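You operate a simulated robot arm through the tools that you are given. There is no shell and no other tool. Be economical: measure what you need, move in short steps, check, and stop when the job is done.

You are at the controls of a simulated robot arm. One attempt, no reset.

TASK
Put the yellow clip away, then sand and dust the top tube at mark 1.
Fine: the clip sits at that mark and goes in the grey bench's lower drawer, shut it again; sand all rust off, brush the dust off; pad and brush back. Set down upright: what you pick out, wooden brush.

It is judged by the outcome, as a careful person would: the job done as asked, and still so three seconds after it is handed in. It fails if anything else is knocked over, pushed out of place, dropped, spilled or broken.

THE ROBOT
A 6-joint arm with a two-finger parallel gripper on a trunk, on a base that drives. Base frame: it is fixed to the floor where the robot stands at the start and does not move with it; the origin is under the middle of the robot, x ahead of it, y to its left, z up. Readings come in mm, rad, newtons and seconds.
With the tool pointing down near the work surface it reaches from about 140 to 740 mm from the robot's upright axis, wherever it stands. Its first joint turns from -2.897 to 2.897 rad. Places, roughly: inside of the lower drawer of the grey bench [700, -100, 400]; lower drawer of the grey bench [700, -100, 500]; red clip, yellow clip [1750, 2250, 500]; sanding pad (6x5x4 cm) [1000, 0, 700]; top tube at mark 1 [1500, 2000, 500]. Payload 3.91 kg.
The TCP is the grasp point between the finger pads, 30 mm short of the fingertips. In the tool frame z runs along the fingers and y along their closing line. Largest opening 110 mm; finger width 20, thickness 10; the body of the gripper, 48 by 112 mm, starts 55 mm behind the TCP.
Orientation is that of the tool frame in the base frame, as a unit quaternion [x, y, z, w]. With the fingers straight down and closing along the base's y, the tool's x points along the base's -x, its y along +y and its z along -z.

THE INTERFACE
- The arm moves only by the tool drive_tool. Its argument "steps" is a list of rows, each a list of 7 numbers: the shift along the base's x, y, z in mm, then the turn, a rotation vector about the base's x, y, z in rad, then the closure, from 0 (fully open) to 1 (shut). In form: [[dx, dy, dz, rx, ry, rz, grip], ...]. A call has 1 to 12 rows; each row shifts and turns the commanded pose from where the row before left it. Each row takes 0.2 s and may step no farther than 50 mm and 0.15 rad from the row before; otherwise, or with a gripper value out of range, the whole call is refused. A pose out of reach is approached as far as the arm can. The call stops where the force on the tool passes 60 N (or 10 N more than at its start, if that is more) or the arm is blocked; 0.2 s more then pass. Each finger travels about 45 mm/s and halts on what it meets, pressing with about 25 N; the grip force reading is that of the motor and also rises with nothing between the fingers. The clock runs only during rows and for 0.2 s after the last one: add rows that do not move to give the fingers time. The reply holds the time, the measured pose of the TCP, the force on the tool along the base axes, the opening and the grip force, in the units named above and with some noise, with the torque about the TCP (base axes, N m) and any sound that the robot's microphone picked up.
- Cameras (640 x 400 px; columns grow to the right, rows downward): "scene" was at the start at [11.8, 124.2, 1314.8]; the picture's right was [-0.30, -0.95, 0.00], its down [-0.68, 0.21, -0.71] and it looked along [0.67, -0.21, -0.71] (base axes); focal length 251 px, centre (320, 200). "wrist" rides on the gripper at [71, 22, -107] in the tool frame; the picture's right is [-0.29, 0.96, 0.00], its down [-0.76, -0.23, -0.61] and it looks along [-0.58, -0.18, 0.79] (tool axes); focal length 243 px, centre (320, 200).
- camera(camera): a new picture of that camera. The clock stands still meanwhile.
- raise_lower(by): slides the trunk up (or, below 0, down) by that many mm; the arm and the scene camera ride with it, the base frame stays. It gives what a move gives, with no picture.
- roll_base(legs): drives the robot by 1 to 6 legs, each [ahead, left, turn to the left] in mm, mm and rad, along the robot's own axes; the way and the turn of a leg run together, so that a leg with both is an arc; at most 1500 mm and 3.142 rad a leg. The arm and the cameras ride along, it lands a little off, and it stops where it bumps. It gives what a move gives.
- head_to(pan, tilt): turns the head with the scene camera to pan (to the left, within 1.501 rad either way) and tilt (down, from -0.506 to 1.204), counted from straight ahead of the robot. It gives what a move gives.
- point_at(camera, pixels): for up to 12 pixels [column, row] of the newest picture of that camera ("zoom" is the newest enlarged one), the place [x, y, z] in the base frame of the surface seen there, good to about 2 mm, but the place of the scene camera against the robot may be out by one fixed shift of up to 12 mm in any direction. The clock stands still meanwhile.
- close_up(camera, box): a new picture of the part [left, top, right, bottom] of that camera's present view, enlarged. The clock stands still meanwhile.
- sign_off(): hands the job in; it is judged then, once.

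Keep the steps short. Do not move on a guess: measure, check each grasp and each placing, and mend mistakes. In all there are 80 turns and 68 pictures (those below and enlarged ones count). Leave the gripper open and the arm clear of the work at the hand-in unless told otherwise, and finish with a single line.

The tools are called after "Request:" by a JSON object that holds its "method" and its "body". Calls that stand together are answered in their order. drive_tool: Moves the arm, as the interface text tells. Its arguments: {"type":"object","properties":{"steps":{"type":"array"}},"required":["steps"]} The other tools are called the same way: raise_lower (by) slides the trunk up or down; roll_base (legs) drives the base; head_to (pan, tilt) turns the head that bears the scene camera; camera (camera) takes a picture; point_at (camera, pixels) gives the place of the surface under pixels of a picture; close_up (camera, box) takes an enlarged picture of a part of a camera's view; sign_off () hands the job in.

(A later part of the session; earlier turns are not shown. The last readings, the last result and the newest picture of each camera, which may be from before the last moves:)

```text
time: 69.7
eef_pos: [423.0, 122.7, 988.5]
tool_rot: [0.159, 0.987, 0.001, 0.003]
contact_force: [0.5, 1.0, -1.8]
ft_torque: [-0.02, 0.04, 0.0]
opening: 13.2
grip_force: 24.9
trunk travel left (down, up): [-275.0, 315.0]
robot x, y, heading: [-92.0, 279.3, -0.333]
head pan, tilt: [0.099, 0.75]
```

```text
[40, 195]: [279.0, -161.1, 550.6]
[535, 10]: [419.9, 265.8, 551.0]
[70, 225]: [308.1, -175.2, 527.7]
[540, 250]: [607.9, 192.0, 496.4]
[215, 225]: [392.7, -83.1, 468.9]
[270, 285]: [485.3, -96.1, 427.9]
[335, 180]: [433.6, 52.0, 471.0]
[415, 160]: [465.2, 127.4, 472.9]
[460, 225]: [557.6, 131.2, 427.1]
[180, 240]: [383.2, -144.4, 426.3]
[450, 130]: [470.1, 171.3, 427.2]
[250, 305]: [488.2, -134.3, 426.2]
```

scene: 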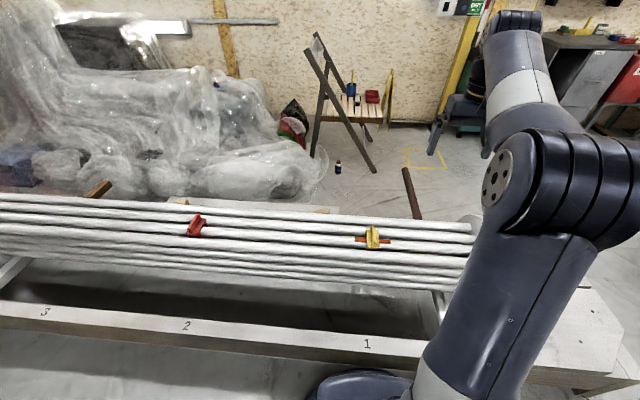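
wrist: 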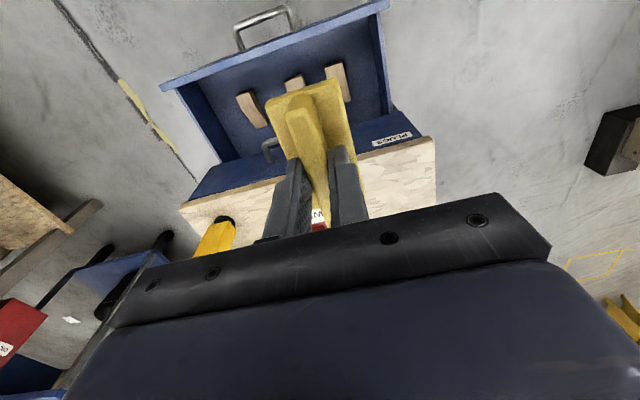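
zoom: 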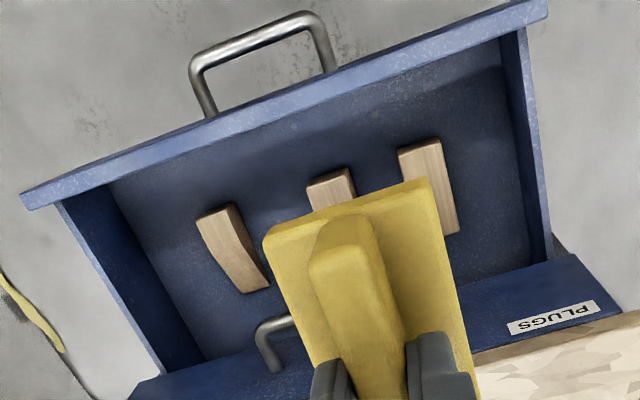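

The drawer floor is at z≈427, wedge tops ≈472. The free bay left of the left wedge looks good; measure its borders.

Request:
{"method": "point_at", "body": {"camera": "zoom", "pixels": [[130, 215], [125, 190], [150, 260], [185, 330], [165, 200], [193, 222], [202, 245], [240, 290], [120, 300], [150, 185], [230, 330], [235, 205]]}}

```text
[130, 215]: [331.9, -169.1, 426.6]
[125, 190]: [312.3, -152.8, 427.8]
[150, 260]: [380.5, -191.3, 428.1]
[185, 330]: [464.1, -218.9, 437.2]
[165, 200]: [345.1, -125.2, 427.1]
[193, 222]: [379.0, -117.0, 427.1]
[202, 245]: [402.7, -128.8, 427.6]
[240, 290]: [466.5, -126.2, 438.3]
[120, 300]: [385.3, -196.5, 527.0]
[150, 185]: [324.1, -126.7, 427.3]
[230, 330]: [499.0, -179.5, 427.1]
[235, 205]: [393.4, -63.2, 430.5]
```

I choose the wide gap between the left and middle wedge (v≈113, u≈388 → (404,−12)). Moving over it and down to z≈565.

Request:
{"method": "drive_tool", "body": {"steps": [[-6.4, -45, 0, 0, 0, 0, 1], [-6.4, -45, 0, 0, 0, 0.006, 1], [-6.4, -45, 0, 0, 0, 0, 1], [0, 0, -47, 0, 0, 0, 1], [0, 0, -47, 0, 0, 0, 1], [0, 0, -47, 0, 0, 0, 1], [0, 0, -47, 0, 0, 0, 1], [0, 0, -47, 0, 0, 0, 1], [0, 0, -47, 0, 0, 0, 1], [0, 0, -47, 0, 0, 0, 1], [0, 0, -47, 0, 0, 0, 1]]}}

Request:
{"method": "camera", "body": {"camera": "wrist"}}

```text
time: 72.0
eef_pos: [402.5, -14.5, 609.9]
tool_rot: [0.156, 0.988, 0.0, 0.003]
contact_force: [-0.1, -0.1, -1.0]
ft_torque: [-0.02, -0.03, 0.0]
opening: 13.4
grip_force: 24.7
trunk travel left (down, up): [-275.0, 315.0]
robot x, y, heading: [-94.0, 273.8, -0.331]
head pan, tilt: [0.099, 0.75]
```

```text
35 pictures are left
```

wrist: 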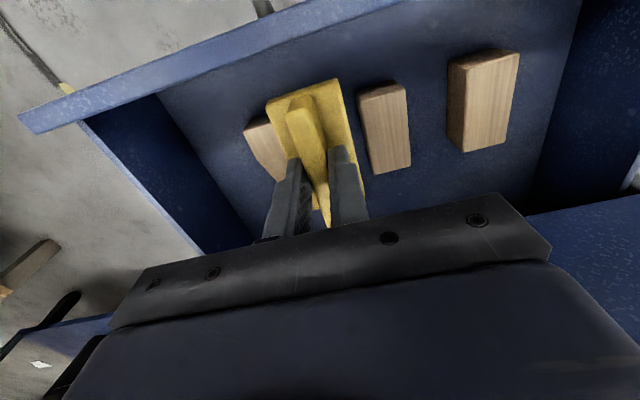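

Check the wedge edges from here against the clip's spot (u 388, v 113).

Request:
{"method": "point_at", "body": {"camera": "wrist", "pixels": [[362, 100], [375, 165], [255, 125], [262, 165], [352, 150], [360, 185], [385, 95], [300, 45], [250, 70]]}}

```text
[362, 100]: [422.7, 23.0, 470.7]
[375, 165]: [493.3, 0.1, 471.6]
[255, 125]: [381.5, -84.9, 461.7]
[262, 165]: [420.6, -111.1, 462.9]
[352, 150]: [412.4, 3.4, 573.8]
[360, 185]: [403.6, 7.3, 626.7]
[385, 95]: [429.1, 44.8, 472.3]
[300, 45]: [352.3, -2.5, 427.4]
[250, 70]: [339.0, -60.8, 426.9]
```

Gap is v 61–152; I shift 4 mm and lower, slowly at the end.

Request:
{"method": "drive_tool", "body": {"steps": [[-1.2, -3.8, -30, 0, 0, 0, 1], [0, 0, -30, 0, 0, 0, 1], [0, 0, -20, 0, 0, 0, 1], [0, 0, -6, 0, 0, 0, 1], [0, 0, -3, 0, 0, 0, 1], [0, 0, 0, 0, 0, 0, 1]]}}

```text
time: 73.5
eef_pos: [403.7, -16.4, 525.1]
tool_rot: [0.156, 0.988, 0.0, 0.005]
contact_force: [0.7, -2.1, 27.9]
ft_torque: [-0.17, -0.22, 0.03]
opening: 13.7
grip_force: 24.9
trunk travel left (down, up): [-275.0, 315.0]
robot x, y, heading: [-90.1, 278.9, -0.328]
head pan, tilt: [0.099, 0.75]
```

Touchdown at z≈525 (28 N). Ease off 2 mm, open halfway, and rise.

Request:
{"method": "drive_tool", "body": {"steps": [[0, 0, 2, 0, 0, 0, 1], [0, 0, 0, 0, 0, 0, 0.6], [0, 0, 0, 0, 0, 0, 0.6], [0, 0, 0, 0, 0, 0, 0.6], [0, 0, 0, 0, 0, 0, 0.6], [0, 0, 30, 0, 0, 0, 0.6], [0, 0, 40, 0, 0, 0, 0.6], [0, 0, 45, 0, 0, 0, 0.6], [0, 0, 45, 0, 0, 0, 0.6], [0, 0, 45, 0, 0, 0, 0.6]]}}

Request:
{"method": "camera", "body": {"camera": "wrist"}}

```text
time: 75.7
eef_pos: [403.0, -15.3, 730.9]
tool_rot: [0.156, 0.988, 0.0, 0.002]
contact_force: [0.8, -0.3, -0.2]
ft_torque: [-0.02, 0.0, 0.02]
opening: 43.8
grip_force: 0.1
trunk travel left (down, up): [-275.0, 315.0]
robot x, y, heading: [-91.5, 278.4, -0.331]
head pan, tilt: [0.099, 0.75]
```

```text
34 pictures are left
```

wrist: 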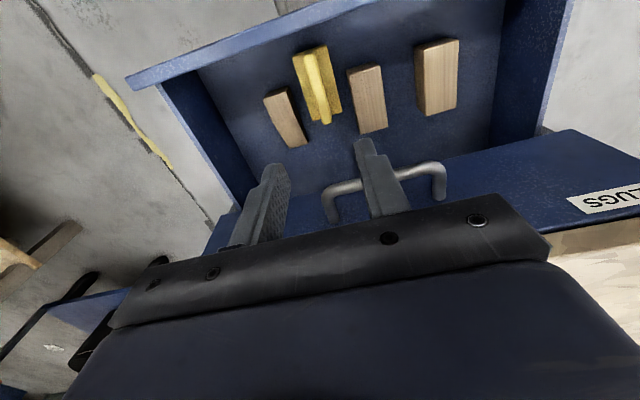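

The clip stands upright between the wedges. To shut the drawer I close the fingers, retreat, and pitch the tool level in front of the drawer face.

Request:
{"method": "drive_tool", "body": {"steps": [[-11.7, 8, 0, -0.0442, -0.136, 0, 1], [-11.7, 8, 0, -0.0442, -0.136, 0, 1], [-11.7, 8, 0, -0.0442, -0.136, 0, 1], [-11.7, 8, 0, -0.0442, -0.136, 0, 1], [-11.7, 8, 0, -0.0442, -0.136, 0, 1], [-11.7, 8, 0, -0.0442, -0.136, 0, 1], [-11.7, 8, 0, -0.0442, -0.136, 0, 1], [-11.7, 8, 0, -0.0442, -0.136, 0, 1], [-11.7, 8, 0, -0.0442, -0.136, 0, 1], [-11.7, 8, 0, -0.0442, -0.136, 0, 1], [-11.7, 8, 0, -0.0442, -0.136, 0, 1]]}}

```text
time: 78.0
eef_pos: [289.4, 15.3, 817.8]
tool_rot: [0.111, 0.697, -0.107, 0.701]
contact_force: [-0.6, 0.0, -0.3]
ft_torque: [-0.02, -0.03, 0.0]
opening: 0.0
grip_force: 25.1
out of reach, approached as far as the arm can: row 8, 9, 10, 11
trunk travel left (down, up): [-275.0, 315.0]
robot x, y, heading: [-87.8, 276.0, -0.325]
head pan, tilt: [0.099, 0.75]
```

Tool is level. I back the base 60 mm and left 50 mm for clearance, then lower to z≈520.

Request:
{"method": "roll_base", "body": {"legs": [[-60, 50, 0.01]]}}

Request:
{"method": "drive_tool", "body": {"steps": [[0, 0, -40, 0, 0, 0, 1], [0, 0, -40, 0, 0, 0, 1], [0, 0, -40, 0, 0, 0, 1], [0, 0, -40, 0, 0, 0, 1], [0, 0, -40, 0, 0, 0, 1]]}}

```text
time: 79.1
eef_pos: [251.0, 85.1, 817.4]
tool_rot: [0.108, 0.698, -0.104, 0.7]
contact_force: [-0.3, -0.1, 0.1]
ft_torque: [0.02, -0.02, 0.03]
opening: 0.0
grip_force: 24.7
trunk travel left (down, up): [-275.0, 315.0]
robot x, y, heading: [-132.7, 342.6, -0.322]
head pan, tilt: [0.099, 0.75]
```

```text
time: 80.3
eef_pos: [289.6, -8.8, 717.8]
tool_rot: [0.109, 0.699, -0.097, 0.7]
contact_force: [-0.4, 0.3, 0.1]
ft_torque: [-0.03, 0.01, 0.03]
opening: 0.0
grip_force: 25.3
out of reach, approached as far as the arm can: row 1, 2, 3, 4, 5
trunk travel left (down, up): [-275.0, 315.0]
robot x, y, heading: [-132.4, 344.0, -0.326]
head pan, tilt: [0.099, 0.75]
```

The arm's level reach at this height is poor, so I back 40 mm, lower the trunk 200 mm (same arm posture, z≈518), and check the view.

Request:
{"method": "roll_base", "body": {"legs": [[-40, 0, 0.01]]}}

Request:
{"method": "raise_lower", "body": {"by": -200}}

Request:
{"method": "camera", "body": {"camera": "wrist"}}

```text
time: 81.2
eef_pos: [254.0, 8.0, 717.5]
tool_rot: [0.107, 0.699, -0.094, 0.701]
contact_force: [-1.2, 0.2, 1.2]
ft_torque: [-0.03, -0.02, 0.0]
opening: 0.0
grip_force: 24.9
trunk travel left (down, up): [-275.0, 315.0]
robot x, y, heading: [-172.0, 353.5, -0.315]
head pan, tilt: [0.099, 0.75]
```

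```text
time: 83.3
eef_pos: [254.7, 7.9, 517.6]
tool_rot: [0.107, 0.699, -0.095, 0.701]
contact_force: [-0.4, -0.3, 0.0]
ft_torque: [0.01, -0.02, 0.01]
opening: 0.2
grip_force: 25.0
trunk travel left (down, up): [-75.0, 515.0]
robot x, y, heading: [-171.7, 355.2, -0.306]
head pan, tilt: [0.099, 0.75]
```

```text
33 pictures are left
```

wrist: 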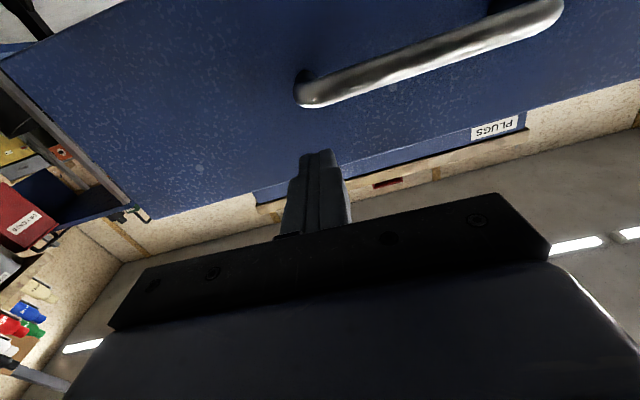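

The fingers aim at the drawer face above the handle. Push with the base, 215 mm.

Request:
{"method": "roll_base", "body": {"legs": [[100, 0, 0], [115, 0, 0]]}}

Request:
{"method": "camera", "body": {"camera": "wrist"}}

```text
time: 85.3
eef_pos: [459.2, -57.6, 517.9]
tool_rot: [0.106, 0.699, -0.093, 0.701]
contact_force: [0.7, -0.4, 0.2]
ft_torque: [0.0, 0.02, 0.02]
opening: 0.1
grip_force: 25.3
trunk travel left (down, up): [-75.0, 515.0]
robot x, y, heading: [36.4, 284.3, -0.306]
head pan, tilt: [0.099, 0.75]
```

```text
32 pictures are left
```

wrist: 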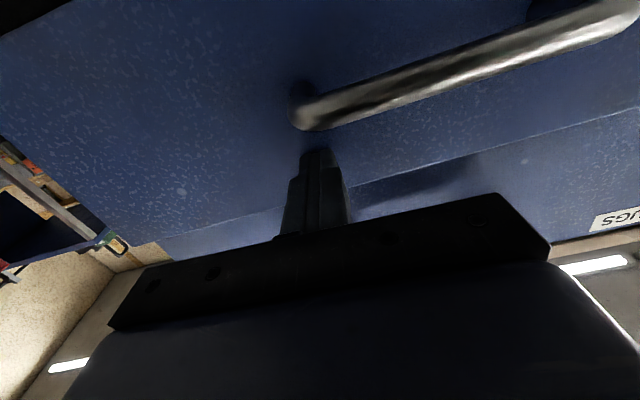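

Tips at u≈484, closed face at 510. Finish with small arm steps; the force stop guards it.

Request:
{"method": "drive_tool", "body": {"steps": [[4.75, -1.55, 0, 0, 0, 0, 1], [4.75, -1.55, 0, 0, 0, 0, 1], [4.75, -1.55, 0, 0, 0, 0, 1], [4.75, -1.55, 0, 0, 0, 0, 1], [2.85, -0.9, 0, 0, 0, 0, 1], [1.9, -0.6, 0, 0, 0, 0, 1], [0, 0, 0, 0, 0, 0, 1]]}}

Request:
{"method": "camera", "body": {"camera": "wrist"}}

Request:
{"method": "point_at", "body": {"camera": "wrist", "pixels": [[180, 170], [220, 150], [400, 130], [420, 175], [480, 160], [230, 228]]}}

```text
time: 86.9
eef_pos: [481.4, -64.3, 518.9]
tool_rot: [0.106, 0.7, -0.094, 0.7]
contact_force: [-33.2, 15.3, 0.6]
ft_torque: [0.01, -0.15, -0.08]
opening: 0.3
grip_force: 24.9
trunk travel left (down, up): [-75.0, 515.0]
robot x, y, heading: [36.5, 287.5, -0.311]
head pan, tilt: [0.099, 0.75]
```

```text
31 pictures are left
```

wrist: 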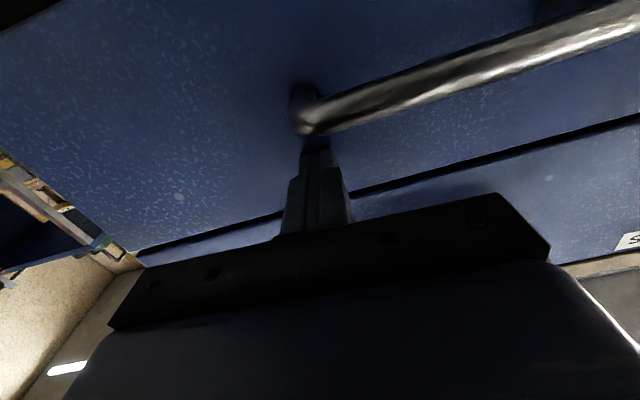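

```text
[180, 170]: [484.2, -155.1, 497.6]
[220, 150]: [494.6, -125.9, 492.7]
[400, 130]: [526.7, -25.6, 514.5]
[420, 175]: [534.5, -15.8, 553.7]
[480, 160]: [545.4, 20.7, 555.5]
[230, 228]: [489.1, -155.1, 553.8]
```

Face at u≈509 across its width, as before: the drawer is shut (36 N push). Now back off 100 mm, trunk up, and pitch the tool down again.

Request:
{"method": "roll_base", "body": {"legs": [[-100, 0, 0]]}}

Request:
{"method": "raise_lower", "body": {"by": 200}}

Request:
{"method": "drive_tool", "body": {"steps": [[6, -2, 25, 0.0442, 0.136, 0, 1], [6, -2, 25, 0.0442, 0.136, 0, 0.5], [6, -2, 25, 0.0442, 0.136, 0, 0], [6, -2, 25, 0.0442, 0.136, 0, 0], [6, -2, 25, 0.0442, 0.136, 0, 0], [6, -2, 25, 0.0442, 0.136, 0, 0], [6, -2, 25, 0.0442, 0.136, 0, 0], [6, -2, 25, 0.0442, 0.136, 0, 0], [0, 0, 25, 0.0442, 0.136, 0, 0], [0, 0, 25, 0.0442, 0.136, 0, 0], [0, 0, 25, 0.0442, 0.136, 0, 0]]}}

Request:
{"method": "roll_base", "body": {"legs": [[130, 420, 0], [714, 116, 0]]}}

Request:
{"method": "head_to", "body": {"pan": -0.9, "tilt": 0.9}}

Request:
{"method": "camera", "body": {"camera": "scene"}}

```text
time: 88.1
eef_pos: [390.1, -35.2, 518.7]
tool_rot: [0.106, 0.699, -0.095, 0.701]
contact_force: [-0.5, 0.0, 0.6]
ft_torque: [-0.03, 0.0, 0.06]
opening: 0.1
grip_force: 25.1
trunk travel left (down, up): [-75.0, 515.0]
robot x, y, heading: [-58.8, 321.3, -0.311]
head pan, tilt: [0.099, 0.75]
```

```text
time: 90.2
eef_pos: [390.2, -36.6, 718.2]
tool_rot: [0.105, 0.699, -0.094, 0.701]
contact_force: [-0.2, 0.1, -0.9]
ft_torque: [-0.03, 0.0, 0.0]
opening: 0.0
grip_force: 24.9
trunk travel left (down, up): [-275.0, 315.0]
robot x, y, heading: [-55.9, 318.4, -0.31]
head pan, tilt: [0.099, 0.75]
```

```text
time: 92.7
eef_pos: [437.0, -49.9, 992.9]
tool_rot: [0.165, 0.986, 0.015, 0.0]
contact_force: [0.6, 0.3, -0.3]
ft_torque: [0.0, 0.0, -0.03]
opening: 110.0
grip_force: 0.0
trunk travel left (down, up): [-275.0, 315.0]
robot x, y, heading: [-63.7, 318.1, -0.313]
head pan, tilt: [0.099, 0.75]
```

```text
time: 98.9
eef_pos: [1401.5, 201.1, 992.3]
tool_rot: [0.168, 0.986, 0.015, 0.002]
contact_force: [-0.6, 0.2, 0.8]
ft_torque: [-0.04, 0.02, -0.02]
opening: 109.9
grip_force: 0.1
trunk travel left (down, up): [-275.0, 315.0]
robot x, y, heading: [904.2, 577.3, -0.311]
head pan, tilt: [0.099, 0.75]
```

```text
time: 100.2
eef_pos: [1400.2, 200.2, 992.8]
tool_rot: [0.168, 0.986, 0.015, 0.001]
contact_force: [-0.5, 0.1, -1.0]
ft_torque: [-0.02, 0.0, 0.02]
opening: 109.8
grip_force: 0.1
trunk travel left (down, up): [-275.0, 315.0]
robot x, y, heading: [909.4, 572.2, -0.318]
head pan, tilt: [-0.901, 0.901]
```

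```text
30 pictures are left
```

scene: 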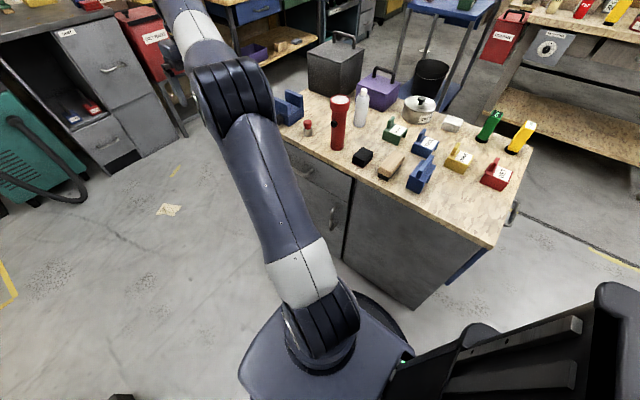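

Now the pad is the black block at (362,157), the brush at (391,167). Enlarge and measure.

Request:
{"method": "close_up", "body": {"camera": "scene", "box": [320, 120, 450, 200]}}

Request:
{"method": "point_at", "body": {"camera": "zoom", "pixels": [[205, 165], [165, 170], [210, 145], [250, 165], [215, 200], [345, 200], [290, 265], [415, 175], [330, 280], [100, 130]]}}

```text
4.92 times, centred on (385, 160) of scene
```

zoom: 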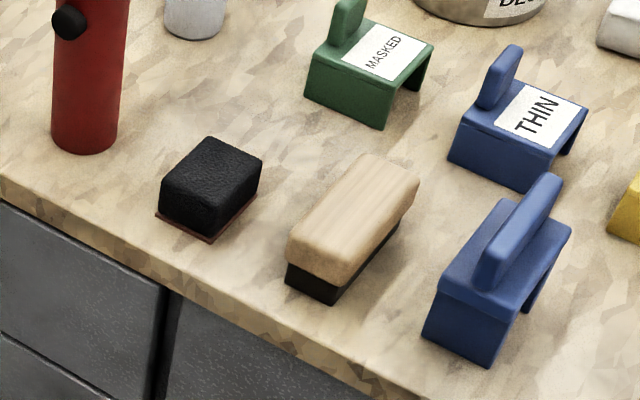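

```text
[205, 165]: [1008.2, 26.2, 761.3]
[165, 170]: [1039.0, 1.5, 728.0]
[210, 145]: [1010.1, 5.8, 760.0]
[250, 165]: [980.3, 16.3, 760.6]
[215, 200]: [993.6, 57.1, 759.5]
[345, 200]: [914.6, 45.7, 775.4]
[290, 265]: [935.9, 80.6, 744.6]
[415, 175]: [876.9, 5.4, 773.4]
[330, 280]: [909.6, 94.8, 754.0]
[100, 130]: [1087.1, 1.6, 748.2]
```

Pad ≈(1000,28), top z≈760. I move the tool over it at z≈930 with the tool squared up to the bench, then look with the wrist camera.

Request:
{"method": "drive_tool", "body": {"steps": [[-44, -18, 0, -0.0293, 0.0087, 0.0245, 0], [-44, -18, 0, 0, 0, 0, 0], [-44, -18, 0, 0, 0, 0, 0], [-44, -18, 0, 0, 0, 0, 0], [-44, -18, 0, 0, 0, 0, 0], [-44, -18, 0, 0, 0, 0, 0], [-44, -18, 0, 0, 0, 0, 0], [-44, -18, -20, 0, 0, 0, 0], [-44, -26, -43, 0, 0, 0, 0], [0, 0, 0, 0, 0, 0, 0]]}}

Request:
{"method": "camera", "body": {"camera": "wrist"}}

```text
refused: row 8 steps farther than a row can; nothing moved
```

```text
28 pictures are left
```

wrist: 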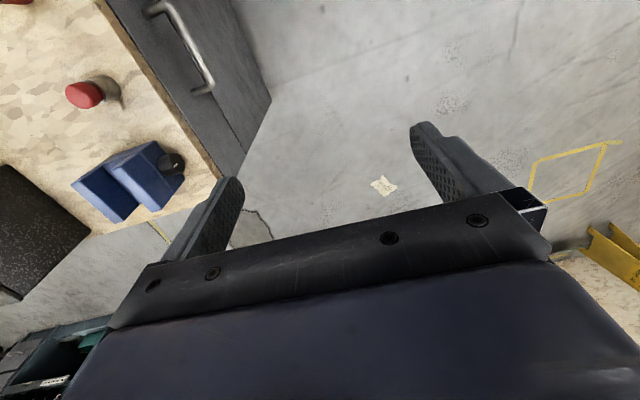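

A row was too long; resend in legal steps.

Request:
{"method": "drive_tool", "body": {"steps": [[-44, -18, 0, -0.0293, 0.0087, 0.0245, 0], [-44, -18, 0, 0, 0, 0, 0], [-44, -18, 0, 0, 0, 0, 0], [-44, -18, 0, 0, 0, 0, 0], [-44, -18, 0, 0, 0, 0, 0], [-44, -18, 0, 0, 0, 0, 0], [-44, -18, 0, 0, 0, 0, 0], [-44, -18, -10, 0, 0, 0, 0], [-42, -18, -15, 0, 0, 0, 0], [-6, -10, -35, 0, 0, 0, 0], [0, 0, 0, 0, 0, 0, 0]]}}

```text
time: 102.5
eef_pos: [1001.8, 28.8, 932.8]
tool_rot: [0.156, 0.988, 0.001, -0.001]
contact_force: [0.3, 0.2, 0.4]
ft_torque: [0.02, -0.01, 0.01]
opening: 109.9
grip_force: 0.0
trunk travel left (down, up): [-275.0, 315.0]
robot x, y, heading: [902.0, 573.8, -0.317]
head pan, tilt: [-0.901, 0.901]
```

Right pose over the pad; look with the wrist camera.

Request:
{"method": "camera", "body": {"camera": "wrist"}}

```text
27 pictures are left
```

wrist: 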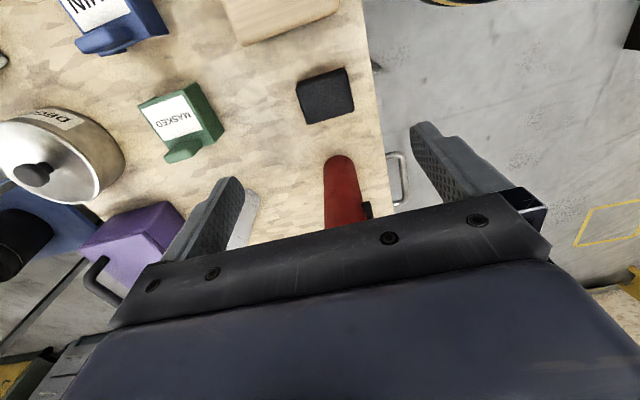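

Request:
{"method": "point_at", "body": {"camera": "wrist", "pixels": [[299, 84], [344, 70], [352, 106], [310, 121], [325, 96], [325, 160], [352, 165], [280, 38], [340, 12], [235, 40], [290, 100], [365, 100]]}}

```text
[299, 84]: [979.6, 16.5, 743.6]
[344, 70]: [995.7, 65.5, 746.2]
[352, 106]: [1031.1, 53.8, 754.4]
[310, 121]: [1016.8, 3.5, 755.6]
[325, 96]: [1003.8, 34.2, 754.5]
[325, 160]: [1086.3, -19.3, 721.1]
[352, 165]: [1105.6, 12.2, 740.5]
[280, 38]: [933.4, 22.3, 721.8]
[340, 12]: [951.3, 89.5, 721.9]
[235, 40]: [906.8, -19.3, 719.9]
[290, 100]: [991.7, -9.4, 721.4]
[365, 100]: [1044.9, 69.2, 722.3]
```

Pad centre ≈(1005,35), top 755, bench 721. Descend with open fingers to TCP z≈765 and close.

Request:
{"method": "drive_tool", "body": {"steps": [[3.2, 6.3, -42, 0, 0, 0, 0], [0, 0, -42, 0, 0, 0, 0], [0, 0, -42, 0, 0, 0, 0], [0, 0, -30, 0, 0, 0, 0], [0, 0, -12, 0, 0, 0, 0], [0, 0, 0, 0, 0, 0, 1], [0, 0, 0, 0, 0, 0, 1], [0, 0, 0, 0, 0, 0, 1], [0, 0, 0, 0, 0, 0, 1], [0, 0, 0, 0, 0, 0, 1], [0, 0, 0, 0, 0, 0, 1]]}}

```text
time: 105.0
eef_pos: [1004.2, 36.5, 764.7]
tool_rot: [0.157, 0.988, 0.0, -0.001]
contact_force: [-0.6, -0.8, 0.5]
ft_torque: [-0.05, 0.02, 0.02]
opening: 58.7
grip_force: 25.0
trunk travel left (down, up): [-275.0, 315.0]
robot x, y, heading: [907.3, 572.5, -0.319]
head pan, tilt: [-0.901, 0.901]
```

Pad held (58.7 mm wide). Lift and swing the arm forward.

Request:
{"method": "drive_tool", "body": {"steps": [[0, 0, 20, 0, 0, 0, 1], [0, 0, 45, 0, 0, 0, 1], [0, 0, 45, 0, 0, 0, 1], [0, 0, 45, 0, 0, 0, 1], [0, 0, 45, 0, 0, 0, 1], [36, 27, 0, 0, 0, 0, 1], [36, 27, 0, 0, 0, 0, 1], [36, 27, 0, 0, 0, 0, 1], [36, 27, 0, 0, 0, 0, 1], [36, 27, 0, 0, 0, 0, 1], [36, 27, 0, 0, 0, 0, 1]]}}

Request:
{"method": "drive_tool", "body": {"steps": [[36, 27, 0, 0, 0, 0, 1], [36, 27, 0, 0, 0, 0, 1], [36, 27, 0, 0, 0, 0, 1], [36, 27, 0, 0, 0, 0, 1], [36, 27, 0, 0, 0, 0, 1], [36, 27, 0, 0, 0, 0, 1], [36, 27, 0, 0, 0, 0, 1]]}}

Request:
{"method": "roll_base", "body": {"legs": [[-586, 0, 0.005], [0, 1512, 0], [105, 0, 0]]}}

Request:
{"method": "camera", "body": {"camera": "wrist"}}

```text
time: 107.3
eef_pos: [1220.3, 196.8, 964.1]
tool_rot: [0.157, 0.988, 0.0, -0.001]
contact_force: [0.9, 0.2, -0.3]
ft_torque: [0.0, 0.0, 0.02]
opening: 59.0
grip_force: 25.6
trunk travel left (down, up): [-275.0, 315.0]
robot x, y, heading: [905.9, 571.0, -0.32]
head pan, tilt: [-0.901, 0.901]
```

```text
time: 109.0
eef_pos: [1471.2, 388.1, 965.6]
tool_rot: [0.156, 0.988, 0.0, -0.001]
contact_force: [-1.4, -0.4, 0.1]
ft_torque: [0.04, 0.0, -0.03]
opening: 59.0
grip_force: 25.2
trunk travel left (down, up): [-275.0, 315.0]
robot x, y, heading: [908.3, 572.3, -0.322]
head pan, tilt: [-0.901, 0.901]
```

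```text
refused: 1512 is not a number from -1500 to 1500
```

```text
26 pictures are left
```

wrist: 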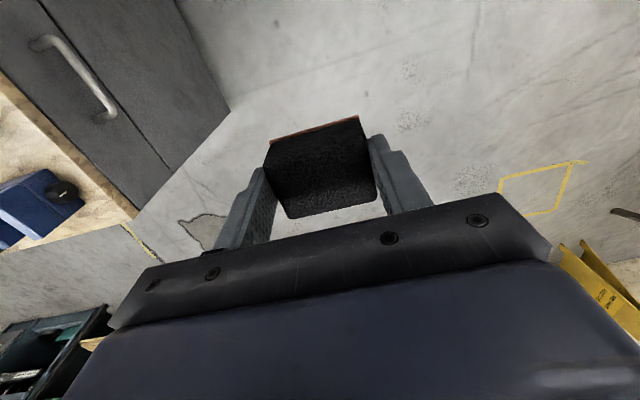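

The pad is held level. Split the long leg and drive to mark 1.

Request:
{"method": "roll_base", "body": {"legs": [[-586, 0, 0.007], [0, 756, 0], [0, 756, 0], [105, 0, 0]]}}

Request:
{"method": "camera", "body": {"camera": "wrist"}}

```text
time: 120.4
eef_pos: [1479.3, 1966.1, 965.6]
tool_rot: [0.161, 0.987, 0.0, -0.001]
contact_force: [0.1, 0.0, -0.4]
ft_torque: [-0.01, 0.03, 0.01]
opening: 59.2
grip_force: 24.8
trunk travel left (down, up): [-275.0, 315.0]
robot x, y, heading: [914.9, 2159.9, -0.324]
head pan, tilt: [-0.901, 0.901]
```

```text
25 pictures are left
```

wrist: 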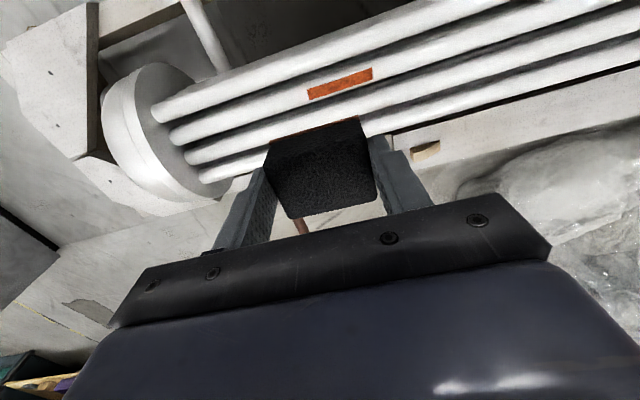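

Squared over the tubes. Rust centre u≈849.5, v 2284–2419. Move to the start of the stroke and down to z≈600.

Request:
{"method": "drive_tool", "body": {"steps": [[13, -13.8, -20, 0, 0, 0.01, 1], [13, -13.8, -40, 0, 0, 0, 1], [13.3, -13.7, -40, 0, 0, 0, 1], [0, 0, -45, 0, 0, 0, 1], [0, 0, -45, 0, 0, 0, 1], [0, 0, -45, 0, 0, 0, 1], [0, 0, -45, 0, 0, 0, 1], [0, 0, -45, 0, 0, 0, 1], [0, 0, -40, 0, 0, 0, 1], [0, 0, 0, 0, 0, 0, 1]]}}

Request:
{"method": "camera", "body": {"camera": "wrist"}}

```text
time: 122.6
eef_pos: [1519.8, 1926.6, 600.1]
tool_rot: [0.155, 0.988, 0.0, 0.0]
contact_force: [0.5, 0.6, -1.2]
ft_torque: [0.01, -0.01, 0.01]
opening: 58.9
grip_force: 25.2
trunk travel left (down, up): [-275.0, 315.0]
robot x, y, heading: [917.1, 2157.4, -0.328]
head pan, tilt: [-0.901, 0.901]
```

```text
24 pictures are left
```

wrist: 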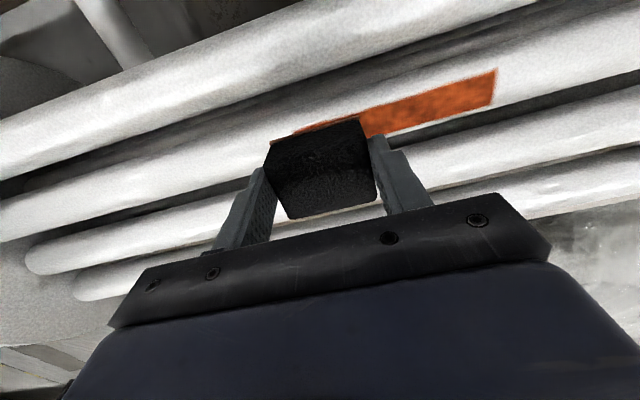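

Aligned. Lower onto the tube gently to feel the contact.

Request:
{"method": "drive_tool", "body": {"steps": [[0, 0, -11, 0, 0, 0, 1], [0, 0, -2, 0, 0, 0, 1], [0, 0, -2, 0, 0, 0, 1], [0, 0, 0, 0, 0, 0, 1]]}}

```text
time: 123.6
eef_pos: [1521.3, 1924.6, 586.5]
tool_rot: [0.156, 0.988, 0.0, 0.0]
contact_force: [0.8, 0.1, 0.5]
ft_torque: [0.0, 0.01, -0.02]
opening: 58.7
grip_force: 25.2
trunk travel left (down, up): [-275.0, 315.0]
robot x, y, heading: [920.3, 2156.8, -0.325]
head pan, tilt: [-0.901, 0.901]
```

No contact yet; a few millimetres more.

Request:
{"method": "drive_tool", "body": {"steps": [[0, 0, -1.5, 0, 0, 0, 1], [0, 0, -1.5, 0, 0, 0, 1], [0, 0, 0, 0, 0, 0, 1]]}}

```text
time: 124.4
eef_pos: [1519.9, 1925.0, 584.8]
tool_rot: [0.155, 0.988, -0.001, 0.002]
contact_force: [1.9, 0.6, 12.7]
ft_torque: [0.04, -0.06, 0.02]
opening: 58.9
grip_force: 24.8
trunk travel left (down, up): [-275.0, 315.0]
robot x, y, heading: [918.4, 2157.2, -0.325]
head pan, tilt: [-0.901, 0.901]
```

Contact at 12.7 N. Stroke along the tube: 105 mm forth, back, forth.

Request:
{"method": "drive_tool", "body": {"steps": [[8.1, 25, -0.5, 0, 0, 0, 1], [8.1, 25, 0, 0, 0, 0, 1], [8.1, 25, 0, 0, 0, 0, 1], [8.1, 25, 0, 0, 0, 0, 1], [-8.1, -25, 0, 0, 0, 0, 1], [-8.1, -25, 0, 0, 0, 0, 1], [-8.1, -25, 0, 0, 0, 0, 1], [-8.1, -25, 0, 0, 0, 0, 1], [8.1, 25, 0, 0, 0, 0, 1], [8.1, 25, 0, 0, 0, 0, 1], [8.1, 25, 0, 0, 0, 0, 1], [8.1, 25, 0, 0, 0, 0, 1]]}}

Request:
{"method": "camera", "body": {"camera": "wrist"}}

```text
time: 127.0
eef_pos: [1549.9, 2026.5, 582.7]
tool_rot: [0.156, 0.988, 0.0, 0.0]
contact_force: [-4.1, -13.4, 23.3]
ft_torque: [-0.67, 0.17, 0.0]
opening: 59.2
grip_force: 24.9
trunk travel left (down, up): [-275.0, 315.0]
robot x, y, heading: [918.7, 2157.2, -0.326]
head pan, tilt: [-0.901, 0.901]
```

```text
23 pictures are left
```

wrist: 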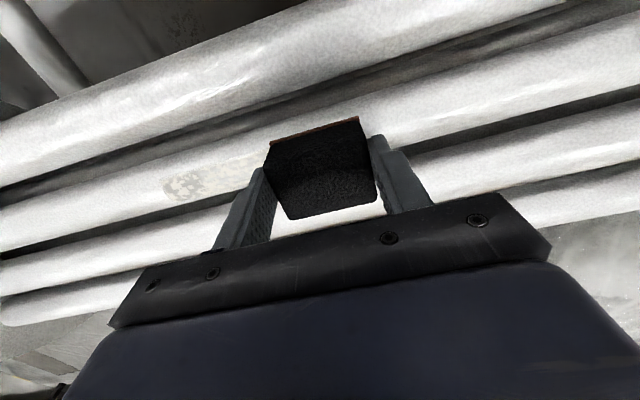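

Rust appears gone, leaving tan dust; one more pass with a bit of overshoot at both ends, then lift and look.

Request:
{"method": "drive_tool", "body": {"steps": [[-8.1, -25, 0, 0, 0, 0, 1], [-8.1, -25, 0, 0, 0, 0, 1], [-8.1, -25, 0, 0, 0, 0, 1], [-8.1, -25, 0, 0, 0, 0, 1], [-6, -18, 0, 0, 0, 0, 1], [8.1, 25, 0, 0, 0, 0, 1], [8.1, 25, 0, 0, 0, 0, 1], [8.1, 25, 0, 0, 0, 0, 1], [8.1, 25, 0, 0, 0, 0, 1], [8.1, 25, 0, 0, 0, 0, 1], [0, 0, 0, 0, 0, 0, 1]]}}

Request:
{"method": "drive_tool", "body": {"steps": [[0, 0, 20, 0, 0, 0, 1], [0, 0, 40, 0, 0, 0, 1], [-10, -30, 35, 0, 0, 0, 1], [-10, -30, 35, 0, 0, 0, 1], [0, 0, 45, 0, 0, 0, 1]]}}

Request:
{"method": "camera", "body": {"camera": "wrist"}}

Request:
{"method": "close_up", "body": {"camera": "wrist", "box": [210, 50, 410, 150]}}

```text
time: 129.4
eef_pos: [1551.2, 2032.5, 582.6]
tool_rot: [0.155, 0.988, 0.0, 0.0]
contact_force: [-2.8, -9.4, 21.1]
ft_torque: [-0.43, 0.15, -0.02]
opening: 58.9
grip_force: 24.8
trunk travel left (down, up): [-275.0, 315.0]
robot x, y, heading: [913.5, 2154.8, -0.321]
head pan, tilt: [-0.901, 0.901]
```

```text
time: 130.6
eef_pos: [1531.8, 1970.9, 756.3]
tool_rot: [0.156, 0.988, 0.001, -0.001]
contact_force: [0.7, 1.0, -1.7]
ft_torque: [-0.01, 0.02, -0.02]
opening: 58.9
grip_force: 25.2
trunk travel left (down, up): [-275.0, 315.0]
robot x, y, heading: [914.2, 2157.3, -0.327]
head pan, tilt: [-0.901, 0.901]
```

```text
22 pictures are left
```

wrist: 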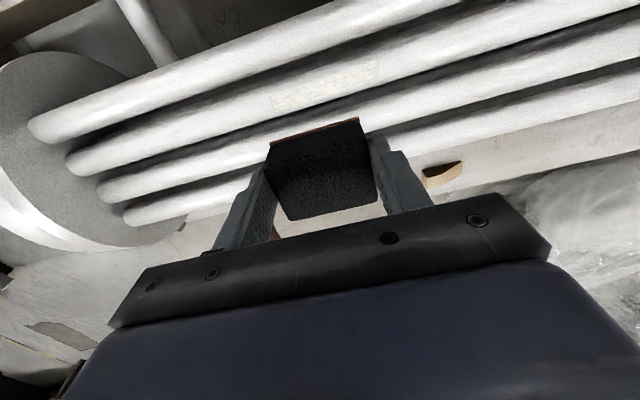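

```text
3.20 times, centred on (310, 100) of wrist
```

zoom: 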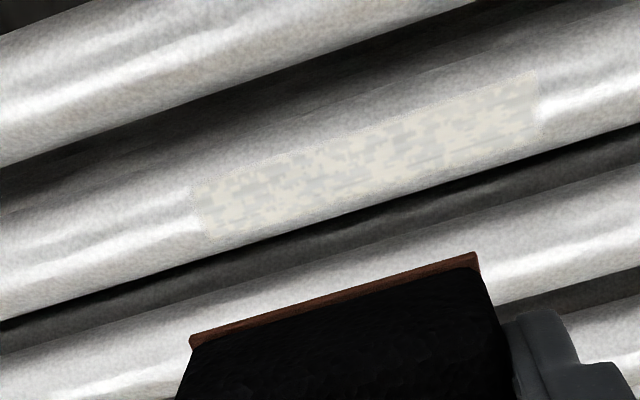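

All rust is gone, only pale dust remains. Raise and drive back to the bench side with the pad.

Request:
{"method": "drive_tool", "body": {"steps": [[-10, 3, 45, 0, 0, 0, 1], [-10, 3, 45, 0, 0, 0, 1], [-10, 3, 45, 0, 0, 0, 1], [-10, 3, 45, 0, 0, 0, 1], [-10, 3, 35, 0, 0, 0, 1]]}}

Request:
{"method": "roll_base", "body": {"legs": [[-103, 0, 0.011], [0, -755, 0], [0, -754, 0], [586, 0, 0]]}}

```text
time: 131.8
eef_pos: [1482.3, 1984.0, 974.3]
tool_rot: [0.155, 0.988, 0.0, -0.001]
contact_force: [-0.1, 0.6, -0.5]
ft_torque: [0.02, 0.05, -0.01]
opening: 58.9
grip_force: 25.2
trunk travel left (down, up): [-275.0, 315.0]
robot x, y, heading: [918.2, 2155.0, -0.325]
head pan, tilt: [-0.901, 0.901]
```

```text
time: 143.2
eef_pos: [1479.5, 420.8, 974.3]
tool_rot: [0.147, 0.989, -0.001, -0.001]
contact_force: [0.2, -0.1, -1.7]
ft_torque: [-0.03, -0.01, 0.03]
opening: 58.9
grip_force: 25.0
trunk travel left (down, up): [-275.0, 315.0]
robot x, y, heading: [908.9, 585.3, -0.311]
head pan, tilt: [-0.901, 0.901]
```

Swing back over the pad's old place (1004, 36.5).

Request:
{"method": "drive_tool", "body": {"steps": [[-34, -27.4, 0, 0, 0, -0.018, 1], [-34, -27.4, 0, 0, 0, 0, 1], [-34, -27.4, 0, 0, 0, 0, 1], [-34, -27.4, 0, 0, 0, 0, 1], [-34, -27.4, 0, 0, 0, 0, 1], [-34, -27.4, 0, 0, 0, 0, 1], [-34, -27.4, 0, 0, 0, 0, 1], [-34, -27.4, 0, 0, 0, 0, 1], [-34, -27.4, 0, 0, 0, 0, 1], [-34, -27.4, 0, 0, 0, 0, 1], [-34, -27.4, 0, 0, 0, 0, 1], [-34, -27.4, 0, 0, 0, 0, 1]]}}

Request:
{"method": "drive_tool", "body": {"steps": [[-34, -27.4, 0, 0, 0, 0, 1], [-33, -27.4, 0, 0, 0, 0, 1], [0, 0, -35, 0, 0, 0, 1], [0, 0, -40, 0, 0, 0, 1], [0, 0, -40, 0, 0, 0, 1], [0, 0, -40, 0, 0, 0, 1], [0, 0, -20, 0, 0, 0, 1], [0, 0, 0, 0, 0, 0, 1]]}}

Request:
{"method": "camera", "body": {"camera": "wrist"}}

```text
time: 145.8
eef_pos: [1075.3, 91.5, 972.1]
tool_rot: [0.156, 0.988, 0.0, -0.001]
contact_force: [0.6, 0.2, 0.5]
ft_torque: [-0.02, 0.03, -0.01]
opening: 59.3
grip_force: 25.0
trunk travel left (down, up): [-275.0, 315.0]
robot x, y, heading: [912.5, 587.8, -0.308]
head pan, tilt: [-0.901, 0.901]
```

```text
time: 147.6
eef_pos: [1004.8, 38.5, 799.2]
tool_rot: [0.156, 0.988, 0.0, -0.001]
contact_force: [0.3, -1.1, -0.6]
ft_torque: [-0.01, 0.03, -0.02]
opening: 58.8
grip_force: 24.6
trunk travel left (down, up): [-275.0, 315.0]
robot x, y, heading: [909.7, 582.8, -0.309]
head pan, tilt: [-0.901, 0.901]
```

```text
20 pictures are left
```

wrist: 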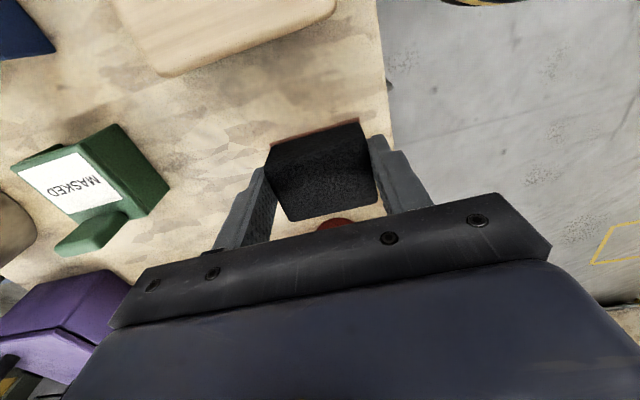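

Over its place. Lower to the touch, y −2.

Request:
{"method": "drive_tool", "body": {"steps": [[0, -2, -20, 0, 0, 0, 1], [0, 0, -10, 0, 0, 0, 1], [0, 0, -3, 0, 0, 0, 1], [0, 0, -2, 0, 0, 0, 1], [0, 0, 0, 0, 0, 0, 1]]}}

```text
time: 148.8
eef_pos: [1006.3, 35.9, 763.7]
tool_rot: [0.157, 0.988, 0.0, -0.002]
contact_force: [0.2, 0.6, -0.3]
ft_torque: [0.01, 0.0, -0.01]
opening: 58.8
grip_force: 25.4
trunk travel left (down, up): [-275.0, 315.0]
robot x, y, heading: [911.4, 582.8, -0.309]
head pan, tilt: [-0.901, 0.901]
```

Request:
{"method": "drive_tool", "body": {"steps": [[0, 0, -1.5, 0, 0, 0, 1], [0, 0, -1, 0, 0, 0, 1], [0, 0, 0, 0, 0, 0, 1]]}}

```text
time: 149.6
eef_pos: [1005.6, 35.7, 763.5]
tool_rot: [0.156, 0.988, -0.001, 0.0]
contact_force: [2.0, 1.4, 17.3]
ft_torque: [0.29, -0.22, 0.05]
opening: 58.9
grip_force: 25.6
trunk travel left (down, up): [-275.0, 315.0]
robot x, y, heading: [914.7, 584.6, -0.309]
head pan, tilt: [-0.901, 0.901]
```

Touching the bench (17 N). Release, rise, and move over the brush.

Request:
{"method": "drive_tool", "body": {"steps": [[0, 0, 1, 0, 0, 0, 0], [0, 0, 0, 0, 0, 0, 0], [0, 0, 0, 0, 0, 0, 0], [0, 0, 0, 0, 0, 0, 0], [0, 0, 0, 0, 0, 0, 0], [0, 0, 30, 0, 0, 0, 0], [0, 0, 45, 0, 0, 0, 0], [0, 0, 45, 0, 0, 0, 0], [-35, 5, 30, 0, 0, 0, 0], [-35, 5, 10, 0, 0, 0, 0], [-35, 5, 0, 0, 0, 0, 0], [0, 0, 0, 0, 0, 0, 0]]}}

Request:
{"method": "camera", "body": {"camera": "wrist"}}

```text
time: 152.2
eef_pos: [899.2, 49.8, 922.3]
tool_rot: [0.156, 0.988, 0.0, -0.001]
contact_force: [0.1, -0.7, 0.0]
ft_torque: [-0.03, 0.01, -0.01]
opening: 109.9
grip_force: 0.0
trunk travel left (down, up): [-275.0, 315.0]
robot x, y, heading: [913.0, 580.5, -0.31]
head pan, tilt: [-0.901, 0.901]
```

```text
19 pictures are left
```

wrist: 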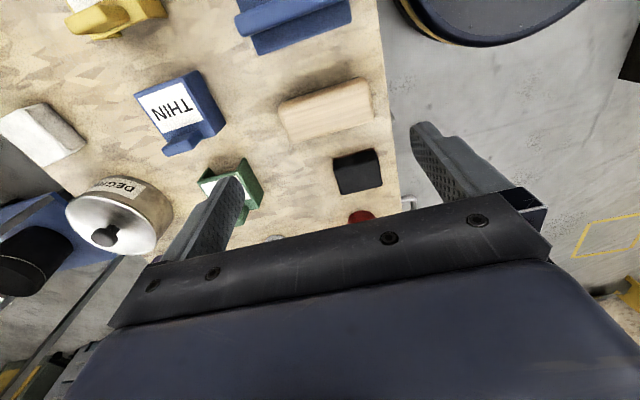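

The pad sits well at (357,172). Measure the brush.

Request:
{"method": "point_at", "body": {"camera": "wrist", "pixels": [[282, 110], [366, 82], [371, 117], [293, 140], [325, 110], [260, 52], [350, 22], [300, 36], [340, 155], [280, 125], [380, 105]]}}

```text
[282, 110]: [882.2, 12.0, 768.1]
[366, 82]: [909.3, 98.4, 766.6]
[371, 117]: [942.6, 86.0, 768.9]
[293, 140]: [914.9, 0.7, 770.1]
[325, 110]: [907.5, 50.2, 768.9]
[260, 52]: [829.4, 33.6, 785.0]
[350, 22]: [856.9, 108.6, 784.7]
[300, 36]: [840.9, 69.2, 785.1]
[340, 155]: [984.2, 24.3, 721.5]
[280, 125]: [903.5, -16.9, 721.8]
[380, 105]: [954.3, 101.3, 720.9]
```

Brush: 91–97 mm along the tube axis direction (v≈284–374), centre ≈(912,49.4), top z 769. I'll grip its wooden ends with the present orientation: descend first to z≈810 and check.

Request:
{"method": "drive_tool", "body": {"steps": [[12.7, -0.4, -40, 0, 0, 0, 0], [0, 0, -40, 0, 0, 0, 0], [0, 0, -32, 0, 0, 0, 0], [0, 0, 0, 0, 0, 0, 0]]}}

Request:
{"method": "camera", "body": {"camera": "wrist"}}

```text
time: 153.2
eef_pos: [913.0, 49.2, 810.3]
tool_rot: [0.157, 0.988, -0.001, -0.002]
contact_force: [0.4, -0.2, 0.5]
ft_torque: [0.01, -0.02, 0.02]
opening: 109.9
grip_force: 0.0
trunk travel left (down, up): [-275.0, 315.0]
robot x, y, heading: [916.9, 582.6, -0.309]
head pan, tilt: [-0.901, 0.901]
```

```text
18 pictures are left
```

wrist: 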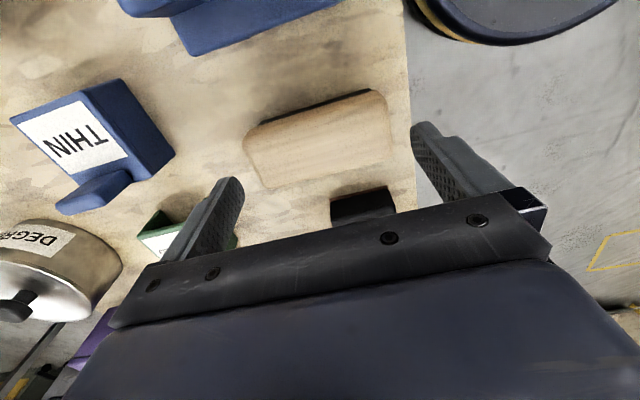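

Request:
{"method": "point_at", "body": {"camera": "wrist", "pixels": [[248, 155], [252, 165], [389, 120], [386, 108], [318, 138], [260, 187], [310, 110], [340, 165]]}}

```text
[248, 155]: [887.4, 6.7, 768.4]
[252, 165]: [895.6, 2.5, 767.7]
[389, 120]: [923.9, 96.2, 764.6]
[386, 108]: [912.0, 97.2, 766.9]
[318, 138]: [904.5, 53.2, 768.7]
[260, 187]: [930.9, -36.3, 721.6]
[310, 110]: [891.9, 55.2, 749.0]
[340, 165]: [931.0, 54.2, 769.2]
```

Ends at v≈279 and 377, centre 328 against the tool's 329: about 5 mm to spare each side. Descend in small steps.

Request:
{"method": "drive_tool", "body": {"steps": [[-0.3, -0.8, -8, 0, 0, 0, 0], [0, 0, -4, 0, 0, 0, 0], [0, 0, -4, 0, 0, 0, 0], [0, 0, 0, 0, 0, 0, 0]]}}

```text
time: 154.2
eef_pos: [913.4, 48.9, 794.0]
tool_rot: [0.157, 0.988, 0.0, -0.001]
contact_force: [-0.8, -0.7, -0.2]
ft_torque: [-0.03, -0.02, 0.05]
opening: 109.7
grip_force: 0.0
trunk travel left (down, up): [-275.0, 315.0]
robot x, y, heading: [912.9, 582.0, -0.305]
head pan, tilt: [-0.901, 0.901]
```

No contact with tips 5 mm below the wood's top. Continue to 773 and close.

Request:
{"method": "drive_tool", "body": {"steps": [[0, 0, -7, 0, 0, 0, 0], [0, 0, -7, 0, 0, 0, 0], [0, 0, -7, 0, 0, 0, 0], [0, 0, 0, 0, 0, 0, 1], [0, 0, 0, 0, 0, 0, 1], [0, 0, 0, 0, 0, 0, 1], [0, 0, 0, 0, 0, 0, 1]]}}

```text
time: 155.8
eef_pos: [912.6, 49.1, 773.8]
tool_rot: [0.157, 0.988, 0.0, 0.0]
contact_force: [0.2, -0.5, -0.2]
ft_torque: [0.03, -0.02, 0.0]
opening: 99.4
grip_force: 25.7
trunk travel left (down, up): [-275.0, 315.0]
robot x, y, heading: [915.2, 583.1, -0.308]
head pan, tilt: [-0.901, 0.901]
```

Brush held (99.4 mm). Lift, swing forward, then drive to mark 1.

Request:
{"method": "drive_tool", "body": {"steps": [[0, 0, 20, 0, 0, 0, 1], [0, 0, 45, 0, 0, 0, 1], [0, 0, 45, 0, 0, 0, 1], [0, 0, 45, 0, 0, 0, 1], [0, 0, 40, 0, 0, 0, 1], [38, 23.5, 0, 0, 0, 0, 1], [38, 23.5, 0, 0, 0, 0, 1], [38, 23.5, 0, 0, 0, 0, 1], [38, 23.5, 0, 0, 0, 0, 1], [38, 23.5, 0, 0, 0, 0, 1], [38, 23.5, 0, 0, 0, 0, 1], [38, 23.5, 0, 0, 0, 0, 1]]}}

Request:
{"method": "drive_tool", "body": {"steps": [[38, 23.5, 0, 0, 0, 0, 1], [38, 23.5, 0, 0, 0, 0, 1], [38, 23.5, 0, 0, 0, 0, 1], [38, 23.5, 0, 0, 0, 0, 1], [38, 23.5, 0, 0, 0, 0, 1], [38, 23.5, 0, 0, 0, 0, 1], [38, 23.5, 0, 0, 0, 0, 1], [34, 23.5, 0, 0, 0, 0, 1]]}}

Request:
{"method": "roll_base", "body": {"legs": [[-586, 0, -0.005], [0, 750, 0], [0, 750, 0], [105, 0, 0]]}}

Request:
{"method": "camera", "body": {"camera": "wrist"}}

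```text
time: 158.4
eef_pos: [1178.6, 213.1, 965.6]
tool_rot: [0.157, 0.988, -0.001, -0.001]
contact_force: [-1.5, -1.1, -1.4]
ft_torque: [0.01, -0.02, -0.02]
opening: 99.3
grip_force: 25.0
trunk travel left (down, up): [-275.0, 315.0]
robot x, y, heading: [913.5, 585.0, -0.306]
head pan, tilt: [-0.901, 0.901]
```

```text
time: 160.2
eef_pos: [1478.8, 400.4, 969.7]
tool_rot: [0.156, 0.988, 0.0, -0.001]
contact_force: [-0.7, 0.7, -1.5]
ft_torque: [0.02, -0.03, 0.01]
opening: 99.3
grip_force: 25.5
trunk travel left (down, up): [-275.0, 315.0]
robot x, y, heading: [911.7, 583.7, -0.312]
head pan, tilt: [-0.901, 0.901]
```

```text
time: 171.6
eef_pos: [1479.8, 1979.8, 968.3]
tool_rot: [0.154, 0.988, 0.0, -0.001]
contact_force: [-0.5, -0.3, -1.0]
ft_torque: [-0.02, -0.01, 0.01]
opening: 99.4
grip_force: 24.7
trunk travel left (down, up): [-275.0, 315.0]
robot x, y, heading: [912.3, 2158.3, -0.307]
head pan, tilt: [-0.901, 0.901]
```

```text
17 pictures are left
```

wrist: 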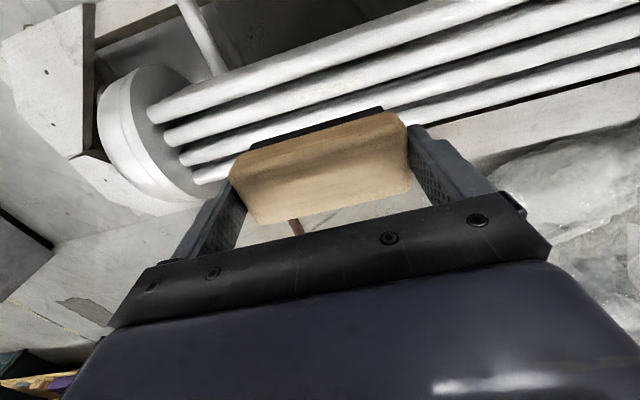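

Brush held level above the tubes. Go to the start of the patch, down to z≈612.

Request:
{"method": "drive_tool", "body": {"steps": [[13, -18, -25, 0, 0, -0.004, 1], [13, -18, -40, 0, 0, 0, 1], [12.8, -19, -40, 0, 0, 0, 1], [0, 0, -45, 0, 0, 0, 1], [0, 0, -45, 0, 0, 0, 1], [0, 0, -45, 0, 0, 0, 1], [0, 0, -45, 0, 0, 0, 1], [0, 0, -45, 0, 0, 0, 1], [0, 0, -26, 0, 0, 0, 1], [0, 0, 0, 0, 0, 0, 1]]}}

Request:
{"method": "drive_tool", "body": {"steps": [[0, 0, -12, 0, 0, 0, 1], [0, 0, -4, 0, 0, 0, 1], [0, 0, 0, 0, 0, 0, 1]]}}

```text
time: 173.8
eef_pos: [1518.2, 1924.2, 613.7]
tool_rot: [0.155, 0.988, 0.0, -0.001]
contact_force: [-0.8, -0.1, -1.1]
ft_torque: [0.01, -0.01, -0.01]
opening: 99.5
grip_force: 24.5
trunk travel left (down, up): [-275.0, 315.0]
robot x, y, heading: [908.9, 2160.4, -0.304]
head pan, tilt: [-0.901, 0.901]
```

```text
time: 174.6
eef_pos: [1519.6, 1924.6, 597.0]
tool_rot: [0.156, 0.988, 0.0, -0.001]
contact_force: [0.6, 0.1, -0.4]
ft_torque: [-0.02, 0.0, -0.01]
opening: 99.6
grip_force: 25.0
trunk travel left (down, up): [-275.0, 315.0]
robot x, y, heading: [913.7, 2159.0, -0.307]
head pan, tilt: [-0.901, 0.901]
```

Request:
{"method": "drive_tool", "body": {"steps": [[0, 0, -1.5, 0, 0, 0, 1], [0, 0, -1.5, 0, 0, 0, 1], [0, 0, 0, 0, 0, 0, 1]]}}

```text
time: 175.4
eef_pos: [1518.4, 1926.9, 594.0]
tool_rot: [0.156, 0.988, 0.0, -0.001]
contact_force: [0.0, 0.2, -1.2]
ft_torque: [0.04, 0.01, 0.02]
opening: 99.5
grip_force: 25.1
trunk travel left (down, up): [-275.0, 315.0]
robot x, y, heading: [913.1, 2163.8, -0.303]
head pan, tilt: [-0.901, 0.901]
```

No contact yet; a little further down.

Request:
{"method": "drive_tool", "body": {"steps": [[0, 0, -1.5, 0, 0, 0, 1], [0, 0, -1, 0, 0, 0, 1], [0, 0, 0, 0, 0, 0, 1]]}}

```text
time: 176.2
eef_pos: [1518.9, 1927.0, 593.7]
tool_rot: [0.156, 0.988, -0.001, 0.0]
contact_force: [-1.0, 0.5, 7.9]
ft_torque: [0.13, -0.01, 0.0]
opening: 99.5
grip_force: 25.0
trunk travel left (down, up): [-275.0, 315.0]
robot x, y, heading: [909.7, 2160.9, -0.307]
head pan, tilt: [-0.901, 0.901]
```

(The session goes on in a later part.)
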